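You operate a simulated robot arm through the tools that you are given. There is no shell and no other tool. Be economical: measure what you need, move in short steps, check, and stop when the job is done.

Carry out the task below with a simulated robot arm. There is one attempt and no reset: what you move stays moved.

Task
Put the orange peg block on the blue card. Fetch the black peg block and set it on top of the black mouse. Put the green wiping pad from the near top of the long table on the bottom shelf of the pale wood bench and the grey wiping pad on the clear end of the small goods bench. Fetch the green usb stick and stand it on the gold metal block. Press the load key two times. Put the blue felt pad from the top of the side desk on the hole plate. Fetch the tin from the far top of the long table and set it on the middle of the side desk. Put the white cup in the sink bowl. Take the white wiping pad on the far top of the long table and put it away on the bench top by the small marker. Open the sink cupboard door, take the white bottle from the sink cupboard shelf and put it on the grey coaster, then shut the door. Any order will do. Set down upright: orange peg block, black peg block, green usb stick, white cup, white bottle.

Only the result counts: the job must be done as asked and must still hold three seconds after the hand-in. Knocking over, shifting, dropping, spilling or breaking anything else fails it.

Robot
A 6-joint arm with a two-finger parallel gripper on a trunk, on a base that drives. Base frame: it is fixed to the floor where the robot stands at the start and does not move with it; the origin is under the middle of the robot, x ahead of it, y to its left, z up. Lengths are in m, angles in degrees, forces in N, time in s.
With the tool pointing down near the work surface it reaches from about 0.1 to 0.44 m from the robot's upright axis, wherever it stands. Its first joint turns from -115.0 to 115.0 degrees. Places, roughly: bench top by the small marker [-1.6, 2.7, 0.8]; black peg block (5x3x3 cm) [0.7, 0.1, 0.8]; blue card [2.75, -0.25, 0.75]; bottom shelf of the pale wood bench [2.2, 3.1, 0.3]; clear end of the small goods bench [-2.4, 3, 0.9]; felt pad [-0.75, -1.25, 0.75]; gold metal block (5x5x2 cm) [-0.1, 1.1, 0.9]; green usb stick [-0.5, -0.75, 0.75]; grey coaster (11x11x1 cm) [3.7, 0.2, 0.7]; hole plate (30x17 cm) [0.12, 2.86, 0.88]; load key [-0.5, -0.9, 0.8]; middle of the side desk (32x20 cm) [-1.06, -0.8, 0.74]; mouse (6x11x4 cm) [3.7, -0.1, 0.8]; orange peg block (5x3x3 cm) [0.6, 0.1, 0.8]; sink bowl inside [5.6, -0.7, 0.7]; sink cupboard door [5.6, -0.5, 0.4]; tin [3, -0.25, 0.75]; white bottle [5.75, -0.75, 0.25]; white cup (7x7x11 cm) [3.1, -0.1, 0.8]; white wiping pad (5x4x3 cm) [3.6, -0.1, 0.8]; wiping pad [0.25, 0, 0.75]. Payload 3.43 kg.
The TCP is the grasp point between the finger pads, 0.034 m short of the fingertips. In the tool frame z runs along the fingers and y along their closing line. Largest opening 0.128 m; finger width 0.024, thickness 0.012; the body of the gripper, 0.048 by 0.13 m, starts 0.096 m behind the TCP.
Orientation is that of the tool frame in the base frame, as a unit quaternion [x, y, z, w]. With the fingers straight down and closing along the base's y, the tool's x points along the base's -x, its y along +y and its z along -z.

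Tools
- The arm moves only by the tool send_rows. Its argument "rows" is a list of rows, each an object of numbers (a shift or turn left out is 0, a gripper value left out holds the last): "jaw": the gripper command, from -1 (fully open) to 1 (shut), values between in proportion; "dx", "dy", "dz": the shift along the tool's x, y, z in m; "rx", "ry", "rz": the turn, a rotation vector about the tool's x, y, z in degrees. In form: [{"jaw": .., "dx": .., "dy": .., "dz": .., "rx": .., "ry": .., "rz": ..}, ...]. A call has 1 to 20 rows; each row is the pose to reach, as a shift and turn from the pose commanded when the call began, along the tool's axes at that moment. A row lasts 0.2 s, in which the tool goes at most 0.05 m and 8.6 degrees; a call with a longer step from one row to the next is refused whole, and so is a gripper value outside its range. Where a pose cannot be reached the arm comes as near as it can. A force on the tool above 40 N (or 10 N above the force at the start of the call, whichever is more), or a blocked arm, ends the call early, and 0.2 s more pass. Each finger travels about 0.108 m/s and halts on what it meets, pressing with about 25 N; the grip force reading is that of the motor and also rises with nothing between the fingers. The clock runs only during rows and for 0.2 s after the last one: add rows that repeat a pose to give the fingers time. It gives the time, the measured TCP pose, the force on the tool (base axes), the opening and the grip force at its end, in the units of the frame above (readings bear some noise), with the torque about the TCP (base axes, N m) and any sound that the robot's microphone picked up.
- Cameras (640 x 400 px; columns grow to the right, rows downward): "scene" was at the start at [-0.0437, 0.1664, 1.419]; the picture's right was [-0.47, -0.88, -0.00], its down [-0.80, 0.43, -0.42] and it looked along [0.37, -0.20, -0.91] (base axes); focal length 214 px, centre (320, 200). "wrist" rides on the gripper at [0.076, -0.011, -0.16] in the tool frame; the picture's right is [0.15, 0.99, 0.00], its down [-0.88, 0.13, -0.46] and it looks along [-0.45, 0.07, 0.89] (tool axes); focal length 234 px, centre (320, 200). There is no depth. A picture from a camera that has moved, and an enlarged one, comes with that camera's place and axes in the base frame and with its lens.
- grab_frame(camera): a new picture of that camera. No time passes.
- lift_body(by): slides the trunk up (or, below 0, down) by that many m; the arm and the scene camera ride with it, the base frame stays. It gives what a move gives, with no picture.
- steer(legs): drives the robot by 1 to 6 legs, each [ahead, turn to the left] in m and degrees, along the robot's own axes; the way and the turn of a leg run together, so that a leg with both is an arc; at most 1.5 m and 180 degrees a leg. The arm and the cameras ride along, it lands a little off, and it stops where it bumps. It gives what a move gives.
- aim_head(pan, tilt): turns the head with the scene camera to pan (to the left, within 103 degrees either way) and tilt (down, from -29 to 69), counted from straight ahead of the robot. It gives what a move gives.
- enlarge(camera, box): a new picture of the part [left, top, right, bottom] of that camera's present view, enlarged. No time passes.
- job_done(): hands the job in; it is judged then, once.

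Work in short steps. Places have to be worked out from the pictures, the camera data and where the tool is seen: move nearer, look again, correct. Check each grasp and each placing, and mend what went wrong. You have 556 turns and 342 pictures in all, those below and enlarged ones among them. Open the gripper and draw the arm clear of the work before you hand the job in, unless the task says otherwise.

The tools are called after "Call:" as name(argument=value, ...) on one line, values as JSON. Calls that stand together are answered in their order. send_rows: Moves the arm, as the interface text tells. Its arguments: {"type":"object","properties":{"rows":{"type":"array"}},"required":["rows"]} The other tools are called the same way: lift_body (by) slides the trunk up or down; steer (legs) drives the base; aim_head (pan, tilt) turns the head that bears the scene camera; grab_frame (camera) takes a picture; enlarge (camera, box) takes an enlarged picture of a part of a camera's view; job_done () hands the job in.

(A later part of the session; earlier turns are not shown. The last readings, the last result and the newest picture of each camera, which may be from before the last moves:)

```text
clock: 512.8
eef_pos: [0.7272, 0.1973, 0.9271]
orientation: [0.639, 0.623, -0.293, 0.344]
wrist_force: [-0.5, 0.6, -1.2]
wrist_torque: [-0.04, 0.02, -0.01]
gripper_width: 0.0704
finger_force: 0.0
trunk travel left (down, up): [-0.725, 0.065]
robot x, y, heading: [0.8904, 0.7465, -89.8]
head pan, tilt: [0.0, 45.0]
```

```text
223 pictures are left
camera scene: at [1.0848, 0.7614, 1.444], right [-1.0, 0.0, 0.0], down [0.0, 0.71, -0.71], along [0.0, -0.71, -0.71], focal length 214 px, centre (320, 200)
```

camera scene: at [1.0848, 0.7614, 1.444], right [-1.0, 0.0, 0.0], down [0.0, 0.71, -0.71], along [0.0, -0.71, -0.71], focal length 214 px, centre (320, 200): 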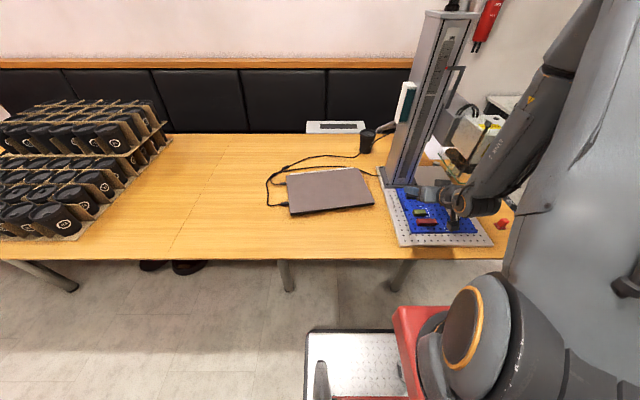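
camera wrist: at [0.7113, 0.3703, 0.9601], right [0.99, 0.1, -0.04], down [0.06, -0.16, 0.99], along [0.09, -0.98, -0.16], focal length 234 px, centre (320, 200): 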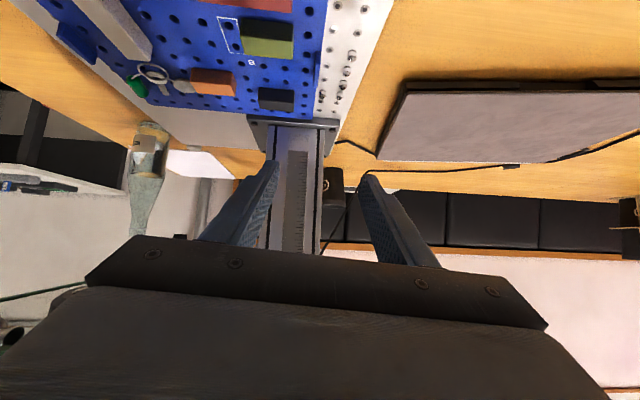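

Orange ≈(0.608,0.11), black ≈(0.677,0.09), gap between them only ~2 cm. I restore exact pitch and move to a pre-grasp just behind the orange block with the jaw at 0.062.

Call:
send_rows(rows=[{"jaw": 0.03, "dx": 0.011, "dy": -0.032, "dz": 0.01, "rx": 1, "ry": -0.5, "rz": -1}, {"dx": 0.02, "dy": -0.064, "dz": 0.025, "rx": 2, "ry": -1, "rz": -2}, {"dx": 0.03, "dy": -0.096, "dz": 0.045, "rx": 3.07, "ry": -1.44, "rz": -3.06}, {"dx": 0.04, "dy": -0.12, "dz": 0.065, "rx": 3.07, "ry": -1.44, "rz": -3.06}, {"dx": 0.04, "dy": -0.12, "dz": 0.065, "rx": 3.07, "ry": -1.44, "rz": -3.06}])

Call:
grab_frame(camera="wrist")

Call:
enlarge(camera="scene", box=[360, 60, 560, 260])

```text
clock: 513.4
eef_pos: [0.6823, 0.1865, 0.9053]
orientation: [0.631, 0.631, -0.299, 0.338]
wrist_force: [6.7, 0.5, -0.7]
wrist_torque: [-0.16, 0.71, -0.47]
gripper_width: 0.0623
finger_force: 0.1
out of reach, approached as far as the arm can: row 1, 2
trunk travel left (down, up): [-0.725, 0.065]
robot x, y, heading: [0.8917, 0.7481, -89.8]
head pan, tilt: [0.0, 45.0]
stopped in row 2: the force on the tool passed its limit at 62 N (the readings are from after the stop); the commanded pose is now the measured one
```

```text
222 pictures are left
camera wrist: at [0.6638, 0.3593, 0.9379], right [0.99, 0.11, -0.07], down [0.09, -0.15, 0.98], along [0.1, -0.98, -0.16], focal length 234 px, centre (320, 200)
```

wrist: 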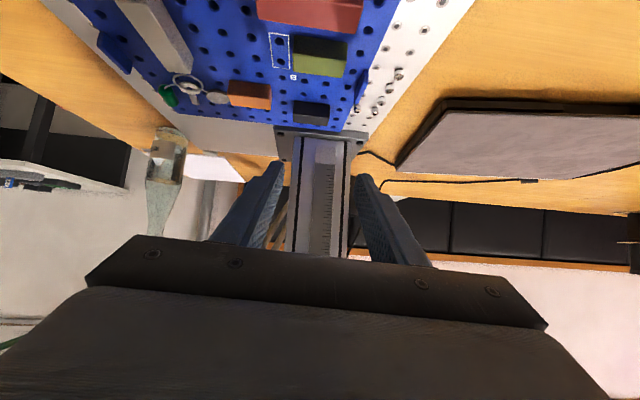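

```text
2.00 times, centred on (460, 160) of scene
camera zoom: at [1.0854, 0.762, 1.4439], right [-1.0, 0.0, 0.0], down [0.0, 0.71, -0.71], along [0.0, -0.71, -0.71], focal length 429 px, centre (40, 280)
```

zoom: 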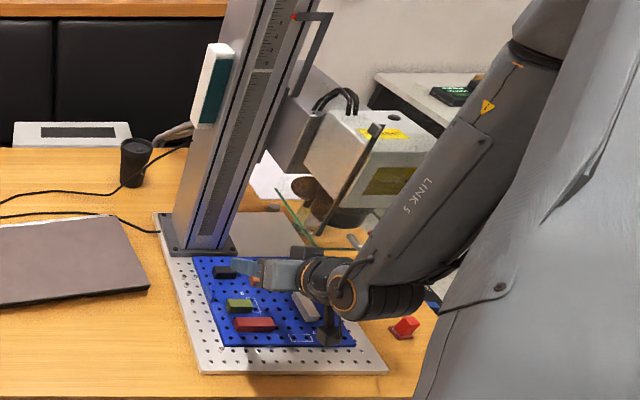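

Something on the −x side (wrist housing against the laser's guard, probably) touched. Back off at once the way I came and inspect.

Call:
send_rows(rows=[{"dx": -0.01, "dy": 0.025, "dz": -0.01}, {"dx": -0.02, "dy": 0.045, "dz": -0.02}, {"dx": -0.02, "dy": 0.045, "dz": -0.05}, {"dx": -0.02, "dy": 0.045, "dz": -0.05}])

Call:
enlarge(camera="scene", box=[400, 90, 520, 210])

```text
clock: 514.4
eef_pos: [0.7211, 0.214, 0.9539]
orientation: [0.632, 0.631, -0.296, 0.34]
wrist_force: [-0.8, -0.3, -0.3]
wrist_torque: [0.0, 0.0, -0.04]
gripper_width: 0.062
finger_force: 0.2
trunk travel left (down, up): [-0.725, 0.065]
robot x, y, heading: [0.8903, 0.7482, -90.0]
head pan, tilt: [0.0, 45.0]
```

```text
3.33 times, centred on (460, 150) of scene
camera zoom: at [1.0849, 0.7615, 1.444], right [-1.0, 0.0, 0.0], down [0.0, 0.71, -0.71], along [0.0, -0.71, -0.71], focal length 715 px, centre (-147, 367)
```

zoom: 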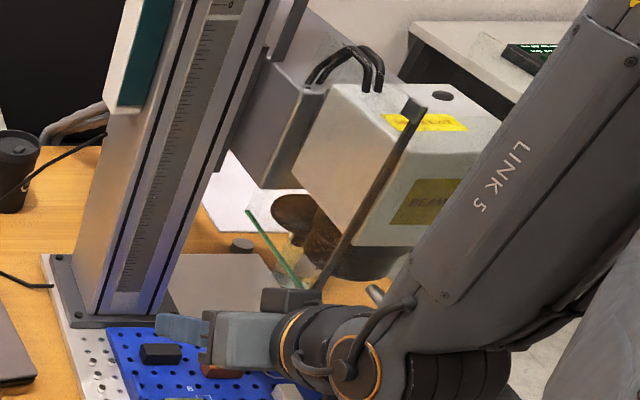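

I located the obstacles: a glass plate (x≤0.62, z≈0.975), a rod and a loop handle at ≈(0.62,0.28,1.0), which the wrist housing touched. Better: approach the blocks from the +x side (tool pointing −x). Back out and reposition to x≈1.25.

Call:
steer(legs=[[-0.35, 0]])

Call:
send_rows(rows=[{"ry": 8, "dz": -0.02}, {"ry": 16, "dz": -0.04}, {"ry": 24, "dz": -0.06}, {"ry": 32, "dz": -0.08}, {"ry": 40, "dz": -0.1}, {"ry": 48, "dz": -0.1}, {"ry": 54, "dz": -0.1}, {"ry": 54, "dz": -0.1}])

Call:
steer(legs=[[0, 90], [0.38, 0], [0, -90]])

Call:
enlarge(camera="scene", box=[360, 60, 560, 220])

```text
clock: 516.6
eef_pos: [0.7221, 0.5608, 0.9541]
orientation: [0.631, 0.632, -0.295, 0.34]
wrist_force: [-0.5, 1.1, -0.3]
wrist_torque: [-0.04, -0.01, -0.04]
gripper_width: 0.0622
finger_force: 0.1
trunk travel left (down, up): [-0.725, 0.065]
robot x, y, heading: [0.8917, 1.0967, -89.5]
head pan, tilt: [0.0, 45.0]
```

```text
clock: 518.4
eef_pos: [0.7157, 0.6423, 1.013]
orientation: [0.696, 0.717, 0.023, 0.016]
wrist_force: [-0.1, 0.2, 0.5]
wrist_torque: [0.02, -0.01, -0.01]
gripper_width: 0.0621
finger_force: 0.2
trunk travel left (down, up): [-0.725, 0.065]
robot x, y, heading: [0.8891, 1.0938, -89.7]
head pan, tilt: [0.0, 45.0]
```

```text
clock: 528.5
eef_pos: [1.0909, 0.6486, 1.0133]
orientation: [0.705, 0.709, 0.023, 0.016]
wrist_force: [-0.5, -0.1, 0.0]
wrist_torque: [-0.02, -0.01, -0.03]
gripper_width: 0.062
finger_force: 0.0
trunk travel left (down, up): [-0.725, 0.065]
robot x, y, heading: [1.2752, 1.0971, -91.1]
head pan, tilt: [0.0, 45.0]
```

```text
2.50 times, centred on (460, 140) of scene
camera zoom: at [1.4694, 1.1083, 1.444], right [-1.0, 0.02, 0.0], down [0.01, 0.71, -0.71], along [-0.01, -0.71, -0.71], focal length 536 px, centre (-30, 350)
```

zoom: 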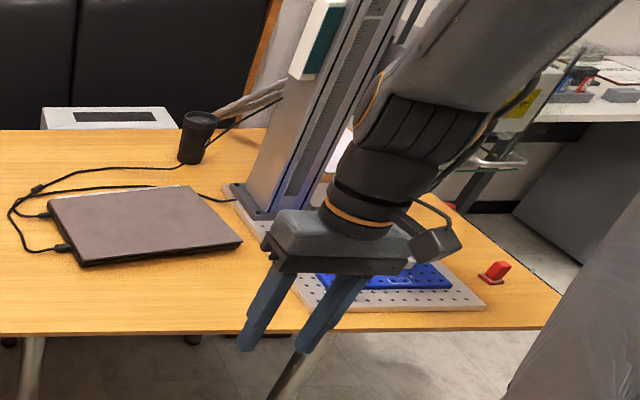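

Yaw the tool 90° so it points toward −x, then pitch 45°.

Call:
send_rows(rows=[{"jaw": 0.2, "rz": 8}, {"rz": 16}, {"rz": 24}, {"rz": 32}, {"rz": 40}, {"rz": 48}, {"rz": 56}, {"rz": 64}, {"rz": 72}, {"rz": 80}, {"rz": 88}, {"rz": 90}, {"rz": 90}])

Call:
send_rows(rows=[{"ry": -8}, {"ry": -16}, {"ry": -24}, {"ry": -32}, {"ry": -40}, {"ry": -45}, {"ry": -45}])

Call:
grab_frame(camera="wrist")

Call:
grab_frame(camera="scene")

```text
clock: 531.3
eef_pos: [1.0916, 0.6484, 1.0141]
orientation: [1.0, 0.003, 0.028, -0.005]
wrist_force: [0.0, 1.0, -0.3]
wrist_torque: [0.0, -0.01, 0.04]
gripper_width: 0.0513
finger_force: 0.0
trunk travel left (down, up): [-0.725, 0.065]
robot x, y, heading: [1.2786, 1.0957, -91.1]
head pan, tilt: [0.0, 45.0]
```

```text
clock: 532.9
eef_pos: [1.0919, 0.6493, 1.0143]
orientation: [0.934, 0.005, -0.356, -0.002]
wrist_force: [0.1, 0.4, -0.2]
wrist_torque: [0.03, 0.02, 0.0]
gripper_width: 0.0513
finger_force: 0.1
trunk travel left (down, up): [-0.725, 0.065]
robot x, y, heading: [1.2777, 1.0951, -90.8]
head pan, tilt: [0.0, 45.0]
```

```text
218 pictures are left
camera wrist: at [1.2544, 0.6609, 1.0814], right [0.12, -0.99, -0.11], down [-0.35, -0.14, 0.93], along [-0.93, -0.07, -0.36], focal length 234 px, centre (320, 200)
```

wrist: 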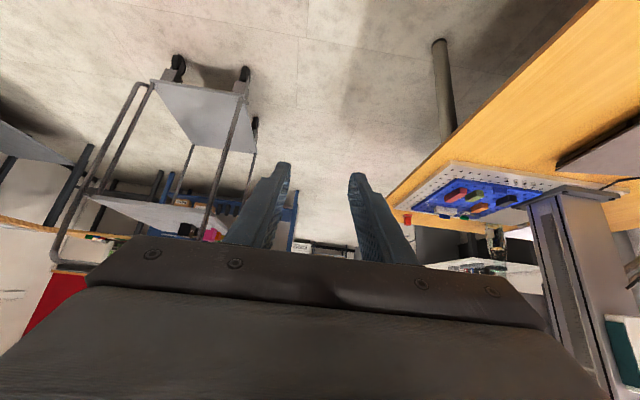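

```text
217 pictures are left
camera scene: at [1.4695, 1.1083, 1.444], right [-1.0, 0.02, 0.0], down [0.01, 0.71, -0.71], along [-0.01, -0.71, -0.71], focal length 214 px, centre (320, 200)
```

scene: 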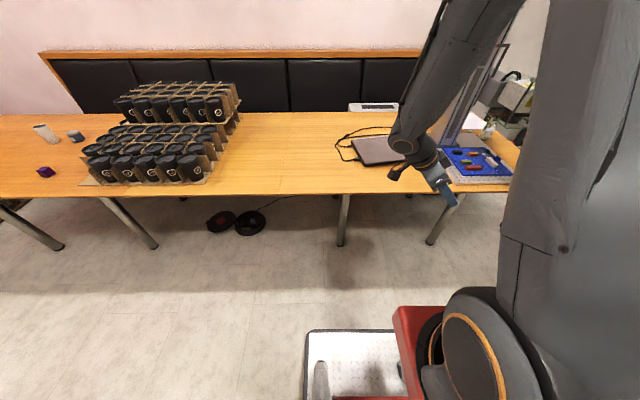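

This works well: forearm is on the outer side. Drive forward 0.4 m so the tool is over the table.

Call:
steer(legs=[[0.4, 0]])

Call:
send_rows(rows=[{"jaw": 0.2, "dy": 0.04}, {"dy": 0.08}, {"dy": 0.12}, {"dy": 0.15}, {"dy": 0.15, "dx": -0.03, "dz": 0.03}, {"dy": 0.15, "dx": -0.05, "dz": 0.06}, {"dy": 0.15, "dx": -0.07, "dz": 0.09}, {"dy": 0.15, "dx": -0.08, "dz": 0.12}, {"dy": 0.15, "dx": -0.08, "dz": 0.15}, {"dy": 0.15, "dx": -0.08, "dz": 0.15}])

Call:
grab_frame(camera="wrist")

Call:
grab_frame(camera="scene")

```text
clock: 535.4
eef_pos: [1.0842, 0.2519, 1.014]
orientation: [0.934, 0.004, -0.357, -0.003]
wrist_force: [-0.2, -0.1, 0.6]
wrist_torque: [0.07, -0.01, 0.0]
gripper_width: 0.0512
finger_force: 0.1
trunk travel left (down, up): [-0.725, 0.065]
robot x, y, heading: [1.2668, 0.6983, -90.9]
head pan, tilt: [0.0, 45.0]
```

```text
clock: 537.6
eef_pos: [0.9266, 0.0996, 0.954]
orientation: [0.934, 0.004, -0.356, -0.002]
wrist_force: [0.0, -0.1, -0.2]
wrist_torque: [0.01, 0.0, -0.07]
gripper_width: 0.0513
finger_force: 0.0
trunk travel left (down, up): [-0.725, 0.065]
robot x, y, heading: [1.2651, 0.7018, -90.9]
head pan, tilt: [0.0, 45.0]
```

```text
216 pictures are left
camera wrist: at [1.0882, 0.1123, 1.0217], right [0.12, -0.99, -0.11], down [-0.35, -0.14, 0.93], along [-0.93, -0.07, -0.36], focal length 234 px, centre (320, 200)
```

wrist: 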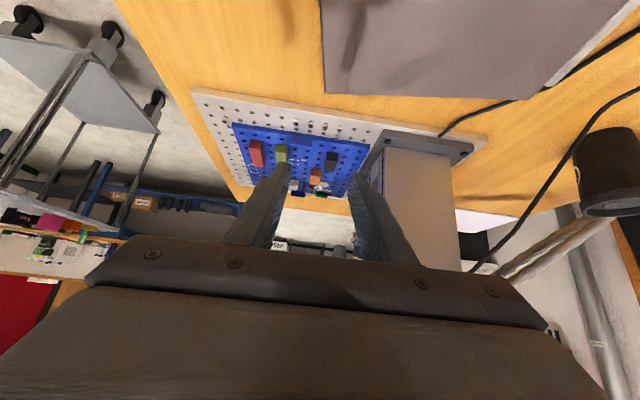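

```text
215 pictures are left
camera scene: at [1.4626, 0.7105, 1.444], right [-1.0, 0.02, 0.0], down [0.01, 0.71, -0.71], along [-0.01, -0.71, -0.71], focal length 214 px, centre (320, 200)
```

scene: 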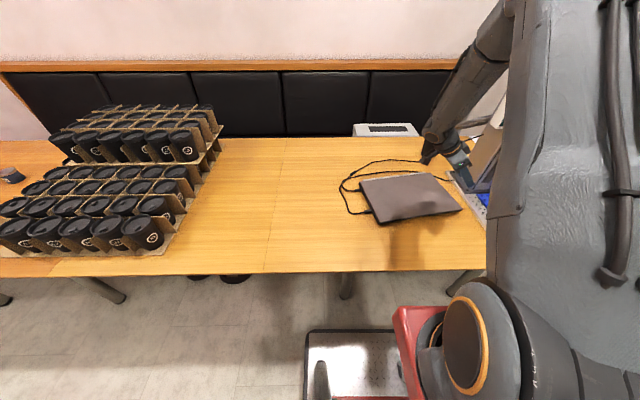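

Zoom in on the blocks.

Call:
enlarge(camera="wrist", box=[230, 110, 400, 220])

```text
3.64 times, centred on (315, 165) of wrist
camera zoom: at [1.0882, 0.1123, 1.0217], right [0.12, -0.99, -0.11], down [-0.35, -0.14, 0.93], along [-0.93, -0.07, -0.36], focal length 852 px, centre (338, 327)
```

zoom: 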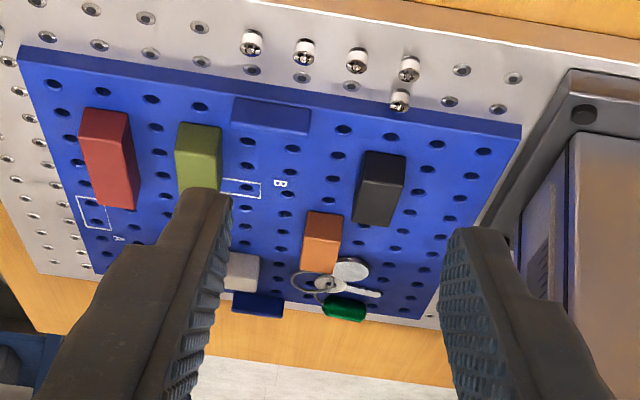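

Black ≈(0.69,0.078), orange ≈(0.62,0.102). Go to the pre-grasp for the black block.

Call:
send_rows(rows=[{"jaw": 0.2, "dx": -0.015, "dy": 0.006, "dz": 0.04}, {"dx": -0.03, "dy": 0.012, "dz": 0.08}, {"dx": -0.045, "dy": 0.018, "dz": 0.12}, {"dx": -0.06, "dy": 0.0216, "dz": 0.16}, {"dx": -0.071, "dy": 0.0216, "dz": 0.193}, {"dx": -0.071, "dy": 0.0216, "dz": 0.193}])

Call:
grab_frame(camera="wrist")

```text
clock: 539.0
eef_pos: [0.7437, 0.079, 0.8569]
orientation: [0.934, 0.005, -0.357, -0.003]
wrist_force: [0.6, 0.4, 0.1]
wrist_torque: [-0.01, -0.01, 0.01]
gripper_width: 0.0513
finger_force: 0.1
trunk travel left (down, up): [-0.725, 0.065]
robot x, y, heading: [1.2652, 0.6995, -91.0]
head pan, tilt: [0.0, 45.0]
```

```text
213 pictures are left
camera wrist: at [0.906, 0.0913, 0.9252], right [0.12, -0.99, -0.11], down [-0.35, -0.14, 0.93], along [-0.93, -0.07, -0.36], focal length 234 px, centre (320, 200)
```

wrist: 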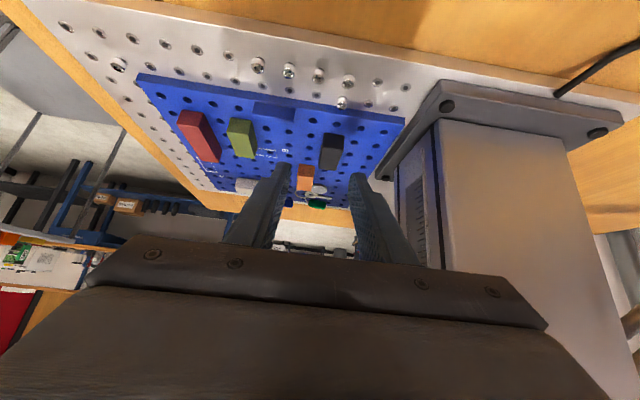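

Zoom to fix the lateral alignment.

Call:
enlarge(camera="wrist", box=[260, 120, 380, 200])

```text
5.00 times, centred on (320, 160) of wrist
camera zoom: at [0.906, 0.0913, 0.9252], right [0.12, -0.99, -0.11], down [-0.35, -0.14, 0.93], along [-0.93, -0.07, -0.36], focal length 1171 px, centre (320, 400)
```

zoom: 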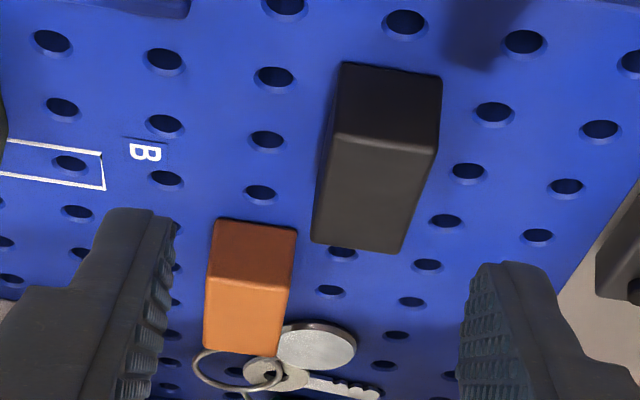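

Black is 1.2 cm to the right. Shift and advance in small steps onto it.

Call:
send_rows(rows=[{"jaw": 0.2, "dy": 0.0123}, {"dx": 0.002, "dy": 0.0123, "dz": 0.025}, {"dx": 0.004, "dy": 0.0123, "dz": 0.045}, {"dx": 0.004, "dy": 0.0123, "dz": 0.056}, {"dx": 0.004, "dy": 0.0123, "dz": 0.056}])

Call:
enlarge(camera="wrist", box=[240, 120, 400, 220])

```text
clock: 540.2
eef_pos: [0.7093, 0.066, 0.8115]
orientation: [0.934, 0.005, -0.357, -0.002]
wrist_force: [-0.3, -0.6, 0.1]
wrist_torque: [-0.02, -0.03, 0.0]
gripper_width: 0.0514
finger_force: 0.2
trunk travel left (down, up): [-0.725, 0.065]
robot x, y, heading: [1.2717, 0.6957, -91.0]
head pan, tilt: [0.0, 45.0]
```

```text
4.00 times, centred on (320, 170) of wrist
camera zoom: at [0.8723, 0.0784, 0.8806], right [0.12, -0.99, -0.11], down [-0.35, -0.14, 0.93], along [-0.93, -0.07, -0.36], focal length 937 px, centre (320, 320)
```

zoom: 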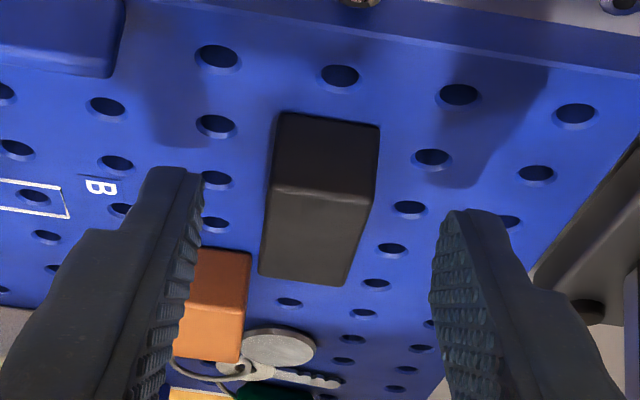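

Geometry suggests the block is lower/further than assumed (top ≈0.776, centre x≈0.66). Narrow the jaw to 0.04 and go further in.

Call:
send_rows(rows=[{"jaw": 0.375, "dx": -0.002, "dz": 0.012}, {"dx": -0.004, "dz": 0.023}, {"dx": -0.006, "dz": 0.034}, {"dx": -0.006, "dz": 0.034}])

Call:
enlarge(camera="wrist", box=[240, 120, 400, 220])

```text
clock: 541.3
eef_pos: [0.682, 0.061, 0.7986]
orientation: [0.933, 0.004, -0.36, 0.002]
wrist_force: [-1.8, -1.4, 9.0]
wrist_torque: [-0.07, 0.14, 0.04]
gripper_width: 0.0386
finger_force: 0.1
trunk travel left (down, up): [-0.725, 0.065]
robot x, y, heading: [1.2706, 0.6992, -90.7]
head pan, tilt: [0.0, 45.0]
stopped in row 4: the force on the tool passed its limit at 42 N (the readings are from after the stop); the commanded pose is now the measured one
```

```text
4.00 times, centred on (320, 170) of wrist
camera zoom: at [0.8448, 0.0747, 0.865], right [0.12, -0.99, -0.1], down [-0.34, -0.13, 0.93], along [-0.93, -0.08, -0.36], focal length 937 px, centre (320, 320)
```

zoom: 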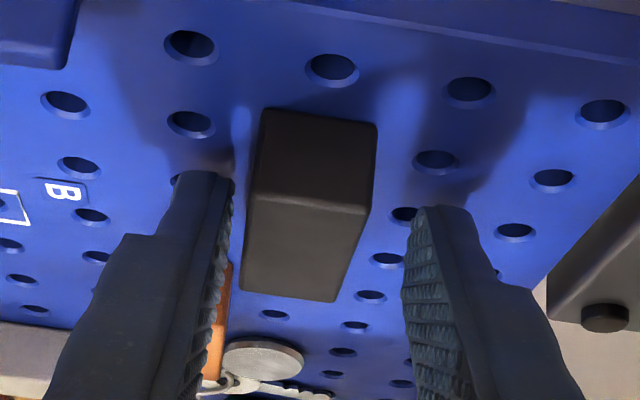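

Fingertips touched the board (top ≈0.765), so block top ≈0.79, centre ≈x 0.685. Back off 2 mm and shift 1.8 cm toward +x, then close.

Call:
send_rows(rows=[{"jaw": 0.375, "dx": -0.002, "dz": -0.004}, {"dx": 0.0115, "dz": -0.0145}, {"jaw": 0.6, "dx": 0.0115, "dz": -0.0145}, {"jaw": 1, "dx": 0.0115, "dz": -0.0145}, {"dx": 0.0115, "dz": -0.0145}, {"dx": 0.0115, "dz": -0.0145}])

Call:
enlarge(camera="wrist", box=[240, 120, 400, 220])

```text
clock: 542.7
eef_pos: [0.6994, 0.0624, 0.799]
orientation: [0.933, 0.004, -0.36, 0.0]
wrist_force: [-0.3, 2.9, 0.1]
wrist_torque: [0.08, 0.0, -0.09]
gripper_width: 0.0218
finger_force: 24.8
trunk travel left (down, up): [-0.725, 0.065]
robot x, y, heading: [1.267, 0.6951, -91.1]
head pan, tilt: [0.0, 45.0]
```

```text
4.00 times, centred on (320, 170) of wrist
camera zoom: at [0.863, 0.0758, 0.8664], right [0.12, -0.99, -0.1], down [-0.35, -0.14, 0.93], along [-0.93, -0.07, -0.36], focal length 937 px, centre (320, 320)
```

zoom: 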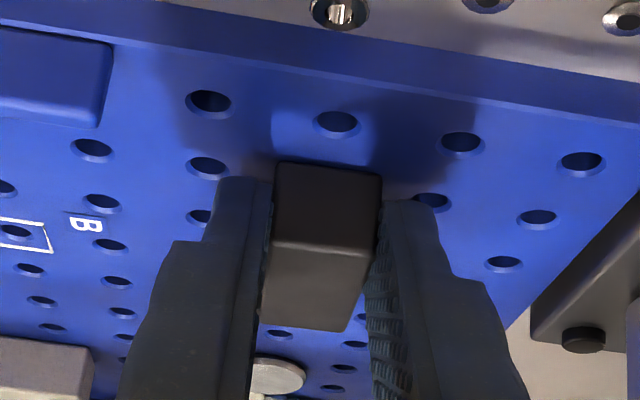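

Gripped (0.022). Lift straight up slowly.

Call:
send_rows(rows=[{"jaw": 1, "dx": -0.0067, "dz": -0.0075}, {"dx": -0.0133, "dz": -0.015}, {"dx": -0.0266, "dz": -0.03}, {"dx": -0.04, "dz": -0.045}, {"dx": -0.0532, "dz": -0.06}, {"dx": -0.0532, "dz": -0.06}])

Call:
grab_frame(camera="wrist")

```text
clock: 544.1
eef_pos: [0.7008, 0.0629, 0.8797]
orientation: [0.934, 0.005, -0.358, 0.0]
wrist_force: [0.2, -0.6, -0.9]
wrist_torque: [0.0, 0.0, 0.03]
gripper_width: 0.0219
finger_force: 25.0
trunk travel left (down, up): [-0.725, 0.065]
robot x, y, heading: [1.2688, 0.7006, -90.9]
head pan, tilt: [0.0, 45.0]
```

```text
208 pictures are left
camera wrist: at [0.8636, 0.0758, 0.9467], right [0.12, -0.99, -0.1], down [-0.35, -0.14, 0.93], along [-0.93, -0.07, -0.36], focal length 234 px, centre (320, 200)
```

wrist: 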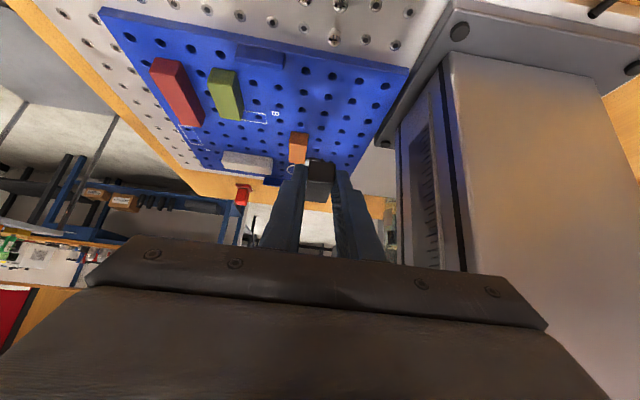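

Black block held. Withdraw toward +x and up, then back the robot off and yaw the tool to face forward (about the vertical).

Call:
send_rows(rows=[{"jaw": 1, "dx": 0.01, "dz": -0.035}, {"dx": 0.03, "dz": -0.075}, {"dx": 0.05, "dz": -0.115}, {"dx": 0.07, "dz": -0.155}, {"dx": 0.09, "dz": -0.195}, {"dx": 0.11, "dz": -0.23}, {"dx": 0.12, "dz": -0.241}, {"dx": 0.12, "dz": -0.241}])

Call:
steer(legs=[[-0.45, 0]])

Call:
send_rows(rows=[{"jaw": 1, "rx": -5.3, "rz": -6}, {"rx": -10.6, "rz": -12}, {"rx": -15.9, "rz": -18}, {"rx": -21.2, "rz": -24}, {"rx": -26.5, "rz": -30}, {"rx": -31.8, "rz": -36}, {"rx": -37.1, "rz": -42}, {"rx": -42.4, "rz": -48}, {"rx": -47.7, "rz": -54}, {"rx": -53, "rz": -60}, {"rx": -58.3, "rz": -66}, {"rx": -59.9, "rz": -67.2}, {"rx": -59.9, "rz": -67.2}])

Call:
grab_frame(camera="scene")

```text
clock: 545.9
eef_pos: [0.953, 0.0641, 0.9778]
orientation: [0.933, 0.004, -0.359, 0.0]
wrist_force: [-0.3, 0.8, -0.4]
wrist_torque: [-0.03, -0.01, 0.0]
gripper_width: 0.0217
finger_force: 24.8
trunk travel left (down, up): [-0.725, 0.065]
robot x, y, heading: [1.2681, 0.7027, -90.8]
head pan, tilt: [0.0, 45.0]
```

```text
clock: 548.6
eef_pos: [0.9582, 0.513, 0.9781]
orientation: [0.933, 0.003, -0.359, -0.001]
wrist_force: [0.1, 0.2, 0.0]
wrist_torque: [-0.03, 0.01, -0.03]
gripper_width: 0.0217
finger_force: 25.1
trunk travel left (down, up): [-0.725, 0.065]
robot x, y, heading: [1.2776, 1.1467, -91.2]
head pan, tilt: [0.0, 45.0]
```

```text
clock: 551.4
eef_pos: [0.9586, 0.5095, 0.9779]
orientation: [0.809, 0.47, -0.311, 0.169]
wrist_force: [-0.3, 0.2, 0.0]
wrist_torque: [-0.02, -0.02, 0.0]
gripper_width: 0.0218
finger_force: 25.1
out of reach, approached as far as the arm can: row 8, 9, 10, 11, 12, 13
trunk travel left (down, up): [-0.725, 0.065]
robot x, y, heading: [1.2761, 1.1419, -91.2]
head pan, tilt: [0.0, 45.0]
```

```text
207 pictures are left
camera scene: at [1.4704, 1.1572, 1.444], right [-1.0, 0.02, 0.0], down [0.01, 0.71, -0.71], along [-0.01, -0.71, -0.71], focal length 214 px, centre (320, 200)
```

scene: 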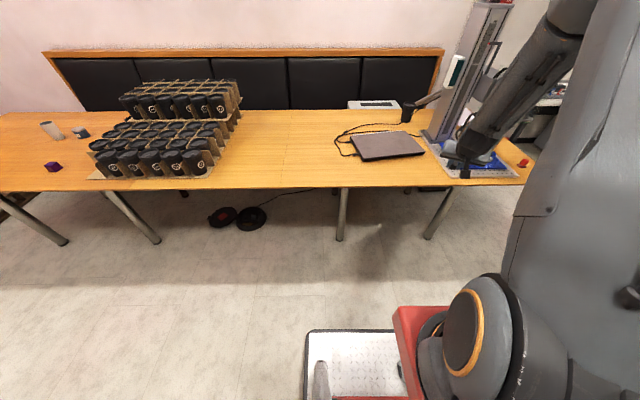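

Most of the yaw (60°) done; move the TCP to the robot's front, then finish the remaining 30°.

Call:
send_rows(rows=[{"jaw": 1, "dx": 0.027, "dy": 0.0236, "dz": -0.029}, {"dx": 0.054, "dy": 0.0472, "dz": -0.058}, {"dx": 0.081, "dy": 0.0708, "dz": -0.087}, {"dx": 0.108, "dy": 0.0945, "dz": -0.116}, {"dx": 0.134, "dy": 0.118, "dz": -0.145}, {"dx": 0.161, "dy": 0.142, "dz": -0.174}, {"dx": 0.188, "dy": 0.165, "dz": -0.203}, {"dx": 0.215, "dy": 0.189, "dz": -0.232}, {"dx": 0.215, "dy": 0.189, "dz": -0.232}])

Call:
send_rows(rows=[{"jaw": 1, "rx": -5, "rz": -5.6}, {"rx": -10, "rz": -11.2}, {"rx": -15, "rz": -16.8}, {"rx": -19.7, "rz": -22.2}, {"rx": -19.7, "rz": -22.2}])

Call:
grab_frame(camera="wrist")

```text
clock: 553.4
eef_pos: [1.2817, 0.6823, 1.0049]
orientation: [0.809, 0.47, -0.31, 0.168]
wrist_force: [0.5, -0.1, -0.3]
wrist_torque: [-0.01, -0.01, -0.02]
gripper_width: 0.0219
finger_force: 25.2
out of reach, approached as far as the arm can: row 8, 9
trunk travel left (down, up): [-0.725, 0.065]
robot x, y, heading: [1.2728, 1.143, -91.0]
head pan, tilt: [0.0, 45.0]
```

```text
clock: 554.6
eef_pos: [1.322, 0.6514, 1.0019]
orientation: [0.664, 0.661, -0.256, 0.239]
wrist_force: [0.4, 0.3, -0.1]
wrist_torque: [0.02, 0.0, -0.02]
gripper_width: 0.0219
finger_force: 25.4
out of reach, approached as far as the arm can: row 1, 2, 3, 4, 5
trunk travel left (down, up): [-0.725, 0.065]
robot x, y, heading: [1.2814, 1.1478, -90.8]
head pan, tilt: [0.0, 45.0]
```

```text
206 pictures are left
camera wrist: at [1.314, 0.8134, 1.0735], right [0.99, 0.1, -0.12], down [0.15, -0.37, 0.92], along [0.05, -0.92, -0.38], focal length 234 px, centre (320, 200)
```

wrist: 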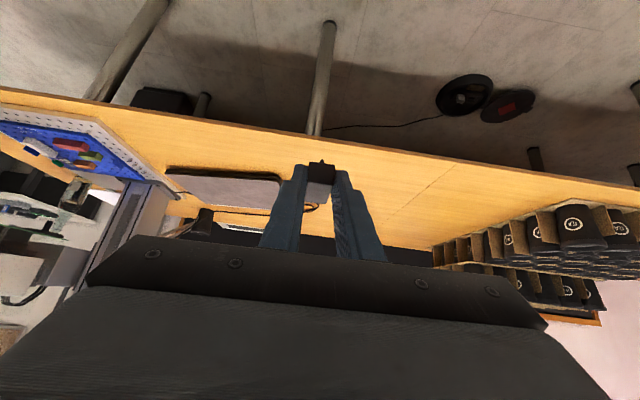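

Tool faces forward, block level. Drive to the mouse.

Call:
steer(legs=[[0, 90.8], [1.5, 0], [0.88, 0], [0, -90], [0.4, 0]])

Call:
grab_frame(camera="wrist")

Call:
grab_frame(camera="scene")

```text
clock: 576.0
eef_pos: [3.6918, 0.2353, 1.0022]
orientation: [0.662, 0.663, -0.255, 0.239]
wrist_force: [0.2, 0.7, 0.2]
wrist_torque: [-0.03, 0.03, -0.01]
gripper_width: 0.0218
finger_force: 24.7
trunk travel left (down, up): [-0.725, 0.065]
robot x, y, heading: [3.6417, 0.7303, -90.6]
head pan, tilt: [0.0, 45.0]
```

```text
205 pictures are left
camera wrist: at [3.684, 0.3981, 1.0736], right [0.99, 0.11, -0.12], down [0.15, -0.37, 0.92], along [0.05, -0.92, -0.38], focal length 234 px, centre (320, 200)
```

wrist: 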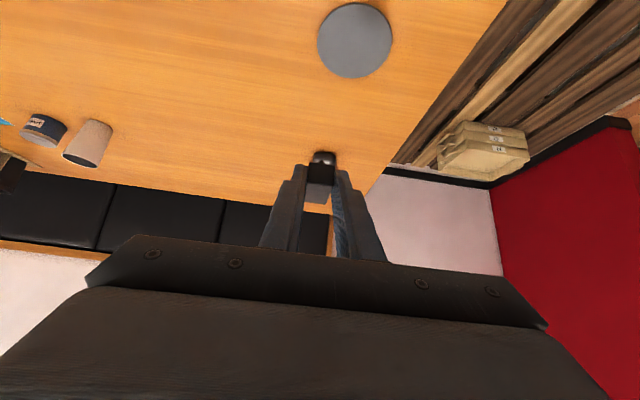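

```text
204 pictures are left
camera scene: at [3.8381, 0.7431, 1.444], right [-1.0, 0.01, 0.0], down [0.01, 0.71, -0.71], along [-0.01, -0.71, -0.71], focal length 214 px, centre (320, 200)
```

scene: 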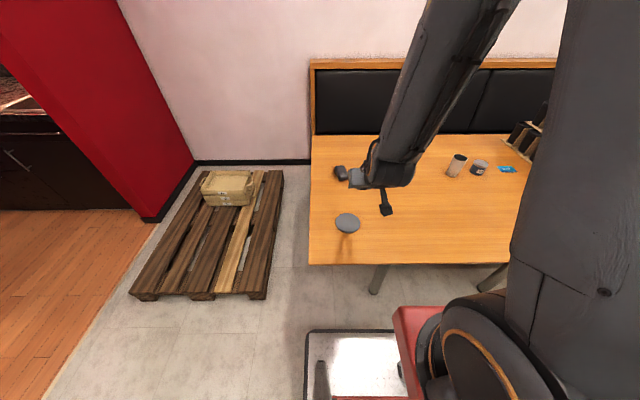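

Mouse ≈(3.704,-0.13). Drive 0.13 m closer, then extend to hover above it.

Call:
steer(legs=[[0.13, 0]])

Call:
send_rows(rows=[{"jaw": 1, "dx": -0.013, "dy": 0.004, "dz": 0.04}, {"dx": -0.026, "dy": 0.008, "dz": 0.08}, {"dx": -0.039, "dy": 0.012, "dz": 0.12}, {"dx": -0.052, "dy": 0.012, "dz": 0.16}, {"dx": -0.065, "dy": 0.012, "dz": 0.2}, {"dx": -0.078, "dy": 0.012, "dz": 0.24}, {"dx": -0.078, "dy": 0.012, "dz": 0.24}])

Call:
grab_frame(camera="wrist")

Call:
enlarge(camera="scene", box=[300, 110, 420, 210])

```text
clock: 577.3
eef_pos: [3.6915, 0.106, 1.0023]
orientation: [0.661, 0.664, -0.254, 0.239]
wrist_force: [0.0, 0.8, -0.4]
wrist_torque: [-0.01, 0.0, -0.03]
gripper_width: 0.0216
finger_force: 25.0
trunk travel left (down, up): [-0.725, 0.065]
robot x, y, heading: [3.6457, 0.6006, -90.5]
head pan, tilt: [0.0, 45.0]
```

```text
clock: 578.9
eef_pos: [3.7009, -0.1114, 0.8725]
orientation: [0.662, 0.663, -0.255, 0.239]
wrist_force: [1.0, 0.1, -0.2]
wrist_torque: [-0.01, 0.02, 0.01]
gripper_width: 0.0216
finger_force: 25.0
trunk travel left (down, up): [-0.725, 0.065]
robot x, y, heading: [3.6443, 0.5978, -90.6]
head pan, tilt: [0.0, 45.0]
```

```text
203 pictures are left
camera wrist: at [3.6921, 0.051, 0.9432], right [0.99, 0.1, -0.12], down [0.15, -0.37, 0.92], along [0.05, -0.92, -0.38], focal length 234 px, centre (320, 200)
```

wrist: 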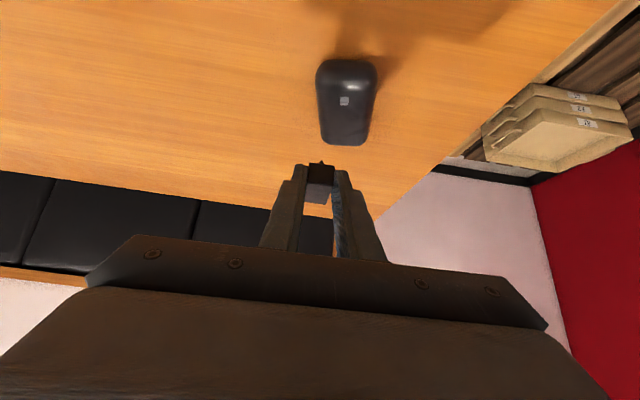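

```text
4.00 times, centred on (360, 160) of scene
camera zoom: at [3.8366, 0.6129, 1.444], right [-1.0, 0.01, 0.0], down [0.01, 0.71, -0.71], along [-0.01, -0.71, -0.71], focal length 858 px, centre (160, 360)
```

zoom: 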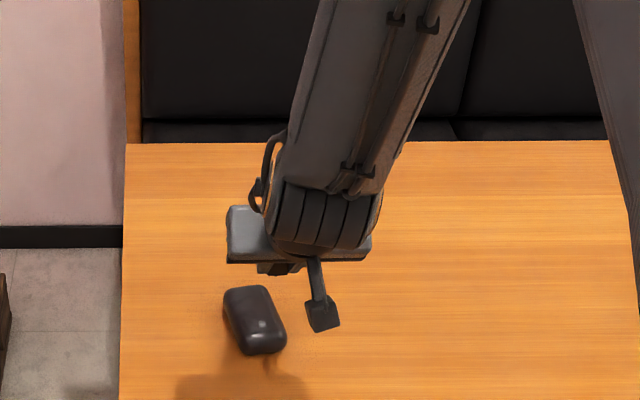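

Mouse centre ≈(3.713,-0.12). Align the block over it and descend in stages.

Call:
send_rows(rows=[{"jaw": 1, "dx": 0.0045, "dy": 0.012, "dz": -0.004}, {"dx": 0.0245, "dy": 0.012, "dz": 0.0185}, {"dx": 0.0345, "dy": 0.012, "dz": 0.03}, {"dx": 0.0378, "dy": 0.012, "dz": 0.0335}, {"dx": 0.041, "dy": 0.012, "dz": 0.037}, {"dx": 0.0443, "dy": 0.012, "dz": 0.041}])

Call:
enlarge(camera="wrist", box=[250, 50, 430, 220])

Call:
enlarge(camera="scene", box=[310, 150, 400, 220])

```text
clock: 580.3
eef_pos: [3.7112, -0.1054, 0.814]
orientation: [0.662, 0.662, -0.258, 0.237]
wrist_force: [-0.4, 4.5, 18.8]
wrist_torque: [-0.68, 0.07, -0.05]
gripper_width: 0.0215
finger_force: 25.2
trunk travel left (down, up): [-0.725, 0.065]
robot x, y, heading: [3.6443, 0.6041, -90.7]
head pan, tilt: [0.0, 45.0]
```

```text
2.35 times, centred on (340, 135) of wrist
camera zoom: at [3.704, 0.0572, 0.8848], right [0.99, 0.1, -0.12], down [0.15, -0.36, 0.92], along [0.05, -0.93, -0.38], focal length 551 px, centre (273, 353)
```

zoom: 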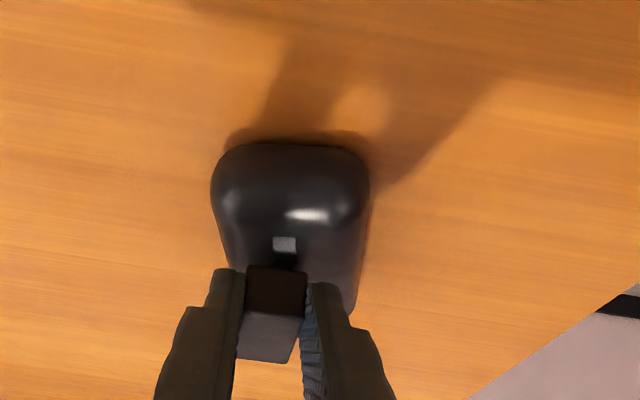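

```text
5.71 times, centred on (355, 185) of scene
camera zoom: at [3.8365, 0.614, 1.4442], right [-1.0, 0.01, 0.0], down [0.01, 0.71, -0.71], along [-0.01, -0.71, -0.71], focal length 1226 px, centre (120, 286)
```

zoom: 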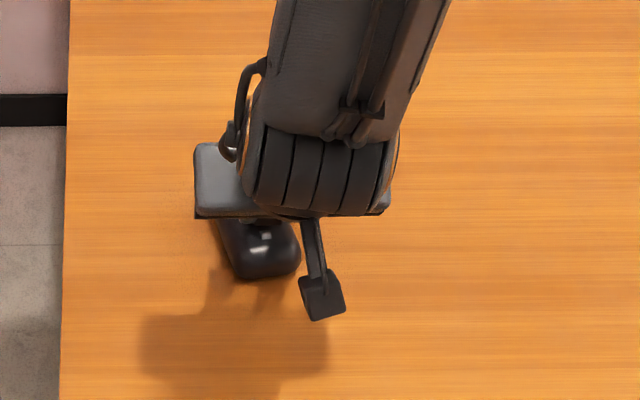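

Contact at the block's far end: the mouse's centre is really y≈−0.145. Lift 1.5 cm, shift forward 2.5 cm (+0.5 cm x), and lower again.

Call:
send_rows(rows=[{"jaw": 1, "dx": -0.0099, "dz": -0.01125}, {"dx": -0.0287, "dy": 0.005, "dz": 0.0053}, {"dx": -0.0287, "dy": 0.005, "dz": 0.0053}, {"dx": -0.022, "dy": 0.005, "dz": 0.0128}, {"dx": -0.019, "dy": 0.005, "dz": 0.0165}, {"dx": -0.0175, "dy": 0.005, "dz": 0.018}])

Call:
enlarge(camera="wrist", box=[250, 50, 430, 220])

```text
clock: 581.7
eef_pos: [3.7146, -0.1303, 0.8117]
orientation: [0.661, 0.663, -0.256, 0.242]
wrist_force: [-0.4, 1.5, 23.4]
wrist_torque: [-0.62, 0.04, -0.04]
gripper_width: 0.0219
finger_force: 24.9
trunk travel left (down, up): [-0.725, 0.065]
robot x, y, heading: [3.6414, 0.5996, -90.6]
head pan, tilt: [0.0, 45.0]
```

```text
2.35 times, centred on (340, 135) of wrist
camera zoom: at [3.7061, 0.0325, 0.8824], right [0.99, 0.11, -0.12], down [0.15, -0.36, 0.92], along [0.05, -0.93, -0.37], focal length 551 px, centre (273, 353)
```

zoom: 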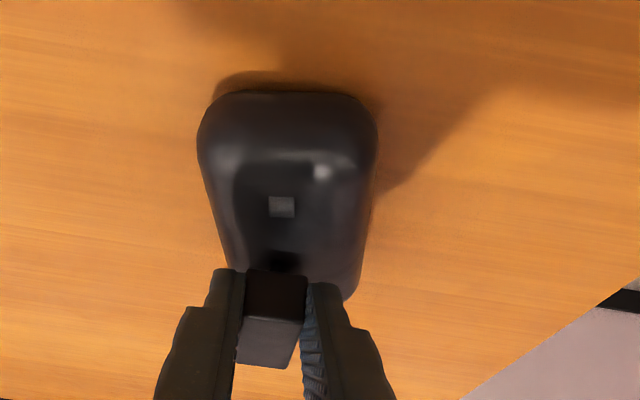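

Contact now lies under the block's middle (torque agrees). Ease off and release slowly.

Call:
send_rows(rows=[{"jaw": 1, "dx": -0.0013, "dz": -0.0015}, {"jaw": 0.6, "dx": -0.0013, "dz": -0.0015}, {"jaw": 0.45, "dx": -0.0013, "dz": -0.0015}, {"jaw": 0.35, "dx": -0.0013, "dz": -0.0015}, {"dx": -0.0013, "dz": -0.0015}])

Call:
enlarge(camera="wrist", box=[250, 50, 430, 220])

```text
clock: 582.9
eef_pos: [3.7157, -0.1293, 0.8113]
orientation: [0.661, 0.664, -0.255, 0.239]
wrist_force: [0.0, 0.1, 0.4]
wrist_torque: [-0.01, 0.01, 0.05]
gripper_width: 0.0414
finger_force: 0.0
trunk travel left (down, up): [-0.725, 0.065]
robot x, y, heading: [3.6401, 0.5991, -90.7]
head pan, tilt: [0.0, 45.0]
```

```text
2.35 times, centred on (340, 135) of wrist
camera zoom: at [3.7061, 0.0335, 0.8823], right [0.99, 0.11, -0.12], down [0.15, -0.37, 0.92], along [0.05, -0.92, -0.38], focal length 551 px, centre (273, 353)
```

zoom: 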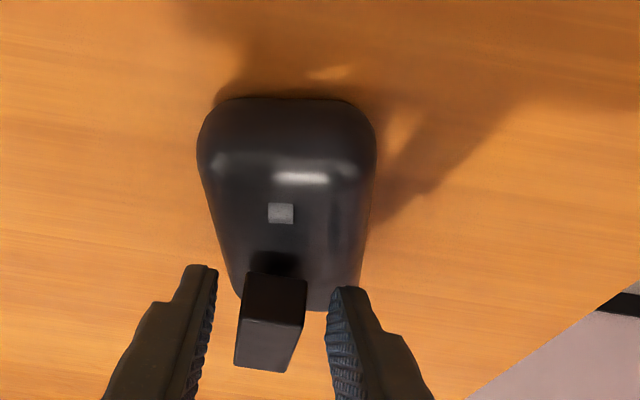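

The block rests on the mouse on its own. Withdraw backward-up and inspect.

Call:
send_rows(rows=[{"jaw": 0.3, "dz": -0.03}, {"dz": -0.07}, {"dz": -0.11}, {"dz": -0.15}, {"dz": -0.19}, {"dz": -0.19}])

Call:
enlarge(camera="wrist", box=[250, 60, 430, 220])

Call:
enlarge(camera="scene", box=[310, 130, 400, 220])

```text
clock: 584.3
eef_pos: [3.7211, -0.0052, 0.9556]
orientation: [0.662, 0.663, -0.255, 0.24]
wrist_force: [-0.5, -0.5, 0.4]
wrist_torque: [0.01, 0.01, 0.0]
gripper_width: 0.0448
finger_force: 0.2
trunk travel left (down, up): [-0.725, 0.065]
robot x, y, heading: [3.64, 0.5958, -90.7]
head pan, tilt: [0.0, 45.0]
```

```text
2.50 times, centred on (340, 140) of wrist
camera zoom: at [3.7103, 0.1585, 1.0265], right [0.99, 0.11, -0.12], down [0.15, -0.37, 0.92], along [0.05, -0.92, -0.38], focal length 585 px, centre (270, 350)
```

zoom: 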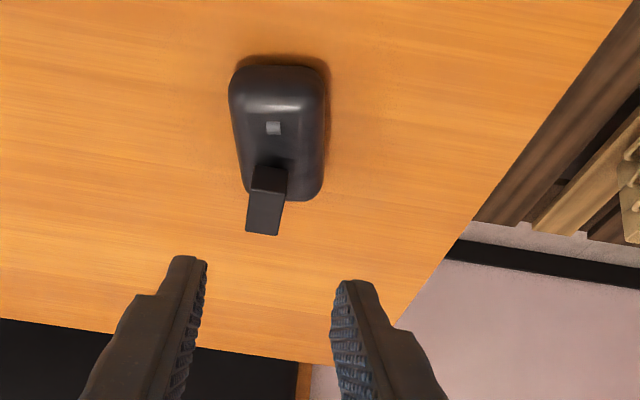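

```text
4.44 times, centred on (355, 175) of scene
camera zoom: at [3.8366, 0.6129, 1.444], right [-1.0, 0.01, 0.0], down [0.01, 0.71, -0.71], along [-0.01, -0.71, -0.71], focal length 953 px, centre (164, 311)
```

zoom: 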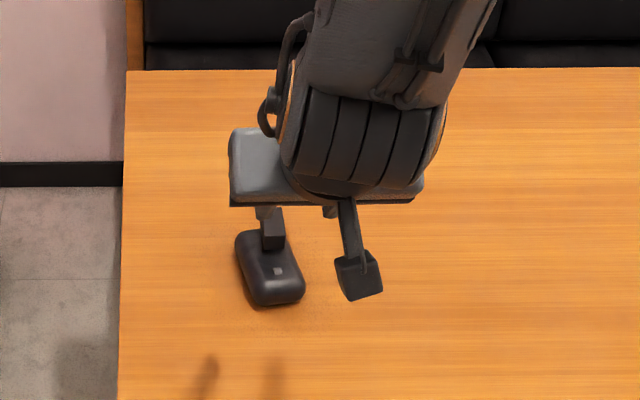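

Black block sits on the mouse. Next the white cup: back off, level the tool, and move over to x≈3.1.

Call:
steer(legs=[[-0.45, 0]])

Call:
send_rows(rows=[{"jaw": -0.5, "ry": 8}, {"ry": 16}, {"ry": 24}, {"ry": 32}, {"ry": 40}, {"ry": 41.5, "dx": -0.02, "dz": -0.03}, {"ry": 41.5, "dx": -0.04, "dz": -0.06}, {"ry": 41.5, "dx": -0.06, "dz": -0.09}, {"ry": 41.5, "dx": -0.06, "dz": -0.09}])

Call:
steer(legs=[[0, -89], [0.5, 0], [0, 90], [0.3, 0]])

Call:
grab_frame(camera="scene")

Call:
grab_frame(camera="wrist")

```text
clock: 587.0
eef_pos: [3.7252, 0.4489, 0.9556]
orientation: [0.661, 0.664, -0.254, 0.24]
wrist_force: [0.1, -0.4, -1.0]
wrist_torque: [0.01, 0.01, 0.05]
gripper_width: 0.0447
finger_force: 0.1
trunk travel left (down, up): [-0.725, 0.065]
robot x, y, heading: [3.6477, 1.0542, -90.5]
head pan, tilt: [0.0, 45.0]
```

```text
clock: 589.0
eef_pos: [3.7286, 0.4634, 1.0635]
orientation: [0.708, 0.706, -0.004, -0.011]
wrist_force: [0.1, 0.0, -1.1]
wrist_torque: [0.0, -0.01, 0.01]
gripper_width: 0.0961
finger_force: 0.0
out of reach, approached as far as the arm can: row 2, 3
trunk travel left (down, up): [-0.725, 0.065]
robot x, y, heading: [3.6468, 1.0549, -90.5]
head pan, tilt: [0.0, 45.0]
```

```text
clock: 601.2
eef_pos: [3.2404, 0.1567, 1.0618]
orientation: [0.702, 0.712, -0.004, -0.011]
wrist_force: [-0.7, 0.3, 0.4]
wrist_torque: [-0.02, 0.02, -0.01]
gripper_width: 0.0961
finger_force: 0.1
trunk travel left (down, up): [-0.725, 0.065]
robot x, y, heading: [3.15, 0.7469, -89.9]
head pan, tilt: [0.0, 45.0]
```

```text
195 pictures are left
camera scene: at [3.3423, 0.7628, 1.444], right [-1.0, -0.01, 0.0], down [-0.01, 0.71, -0.71], along [0.01, -0.71, -0.71], focal length 214 px, centre (320, 200)
```

scene: 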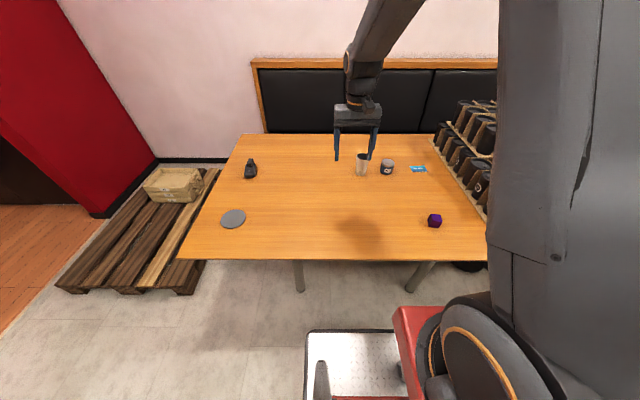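

```text
194 pictures are left
camera wrist: at [3.2303, 0.2312, 1.2229], right [0.99, 0.16, -0.02], down [0.15, -0.88, 0.44], along [0.05, -0.44, -0.9], focal length 234 px, centre (320, 200)
```

wrist: 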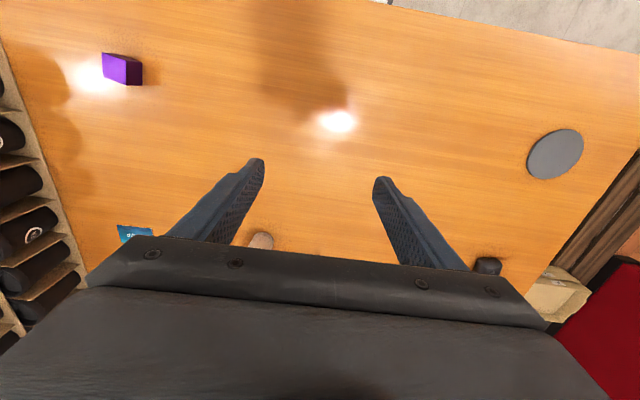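

Cup ≈(3.136,-0.13), tin ≈(3.01,-0.13). Approach and view from above.

Call:
steer(legs=[[0.15, 0]])

Call:
send_rows(rows=[{"jaw": -0.7, "dy": -0.04}, {"dy": -0.08}, {"dy": -0.104, "dx": -0.03}, {"dy": -0.104, "dx": -0.07}, {"dy": -0.104, "dx": -0.09}, {"dy": -0.104, "dx": -0.09}])

Call:
grab_frame(camera="wrist")

```text
clock: 602.6
eef_pos: [3.2415, 0.006, 1.0629]
orientation: [0.702, 0.712, -0.004, -0.011]
wrist_force: [-0.2, -0.3, 0.4]
wrist_torque: [-0.01, 0.01, -0.02]
gripper_width: 0.0961
finger_force: 0.0
trunk travel left (down, up): [-0.725, 0.065]
robot x, y, heading: [3.147, 0.5978, -89.6]
head pan, tilt: [0.0, 45.0]
```

```text
clock: 604.0
eef_pos: [3.1379, -0.0846, 1.0645]
orientation: [0.702, 0.712, -0.004, -0.011]
wrist_force: [-0.4, -0.8, 0.3]
wrist_torque: [-0.01, 0.01, -0.02]
gripper_width: 0.1087
finger_force: 0.2
trunk travel left (down, up): [-0.725, 0.065]
robot x, y, heading: [3.1482, 0.5957, -89.6]
head pan, tilt: [0.0, 45.0]
```

```text
193 pictures are left
camera wrist: at [3.1289, -0.0106, 1.2242], right [0.99, 0.16, -0.02], down [0.15, -0.88, 0.44], along [0.05, -0.44, -0.9], focal length 234 px, centre (320, 200)
```

wrist: 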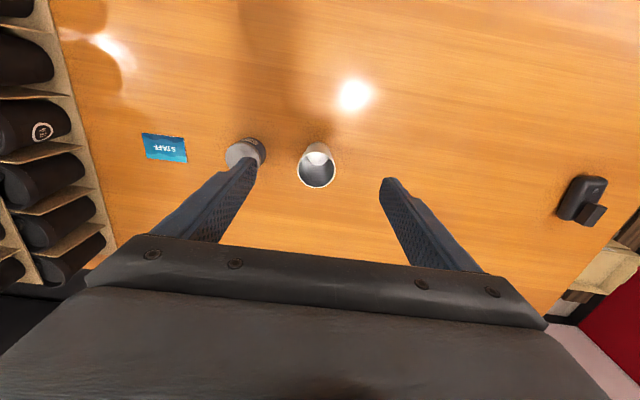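

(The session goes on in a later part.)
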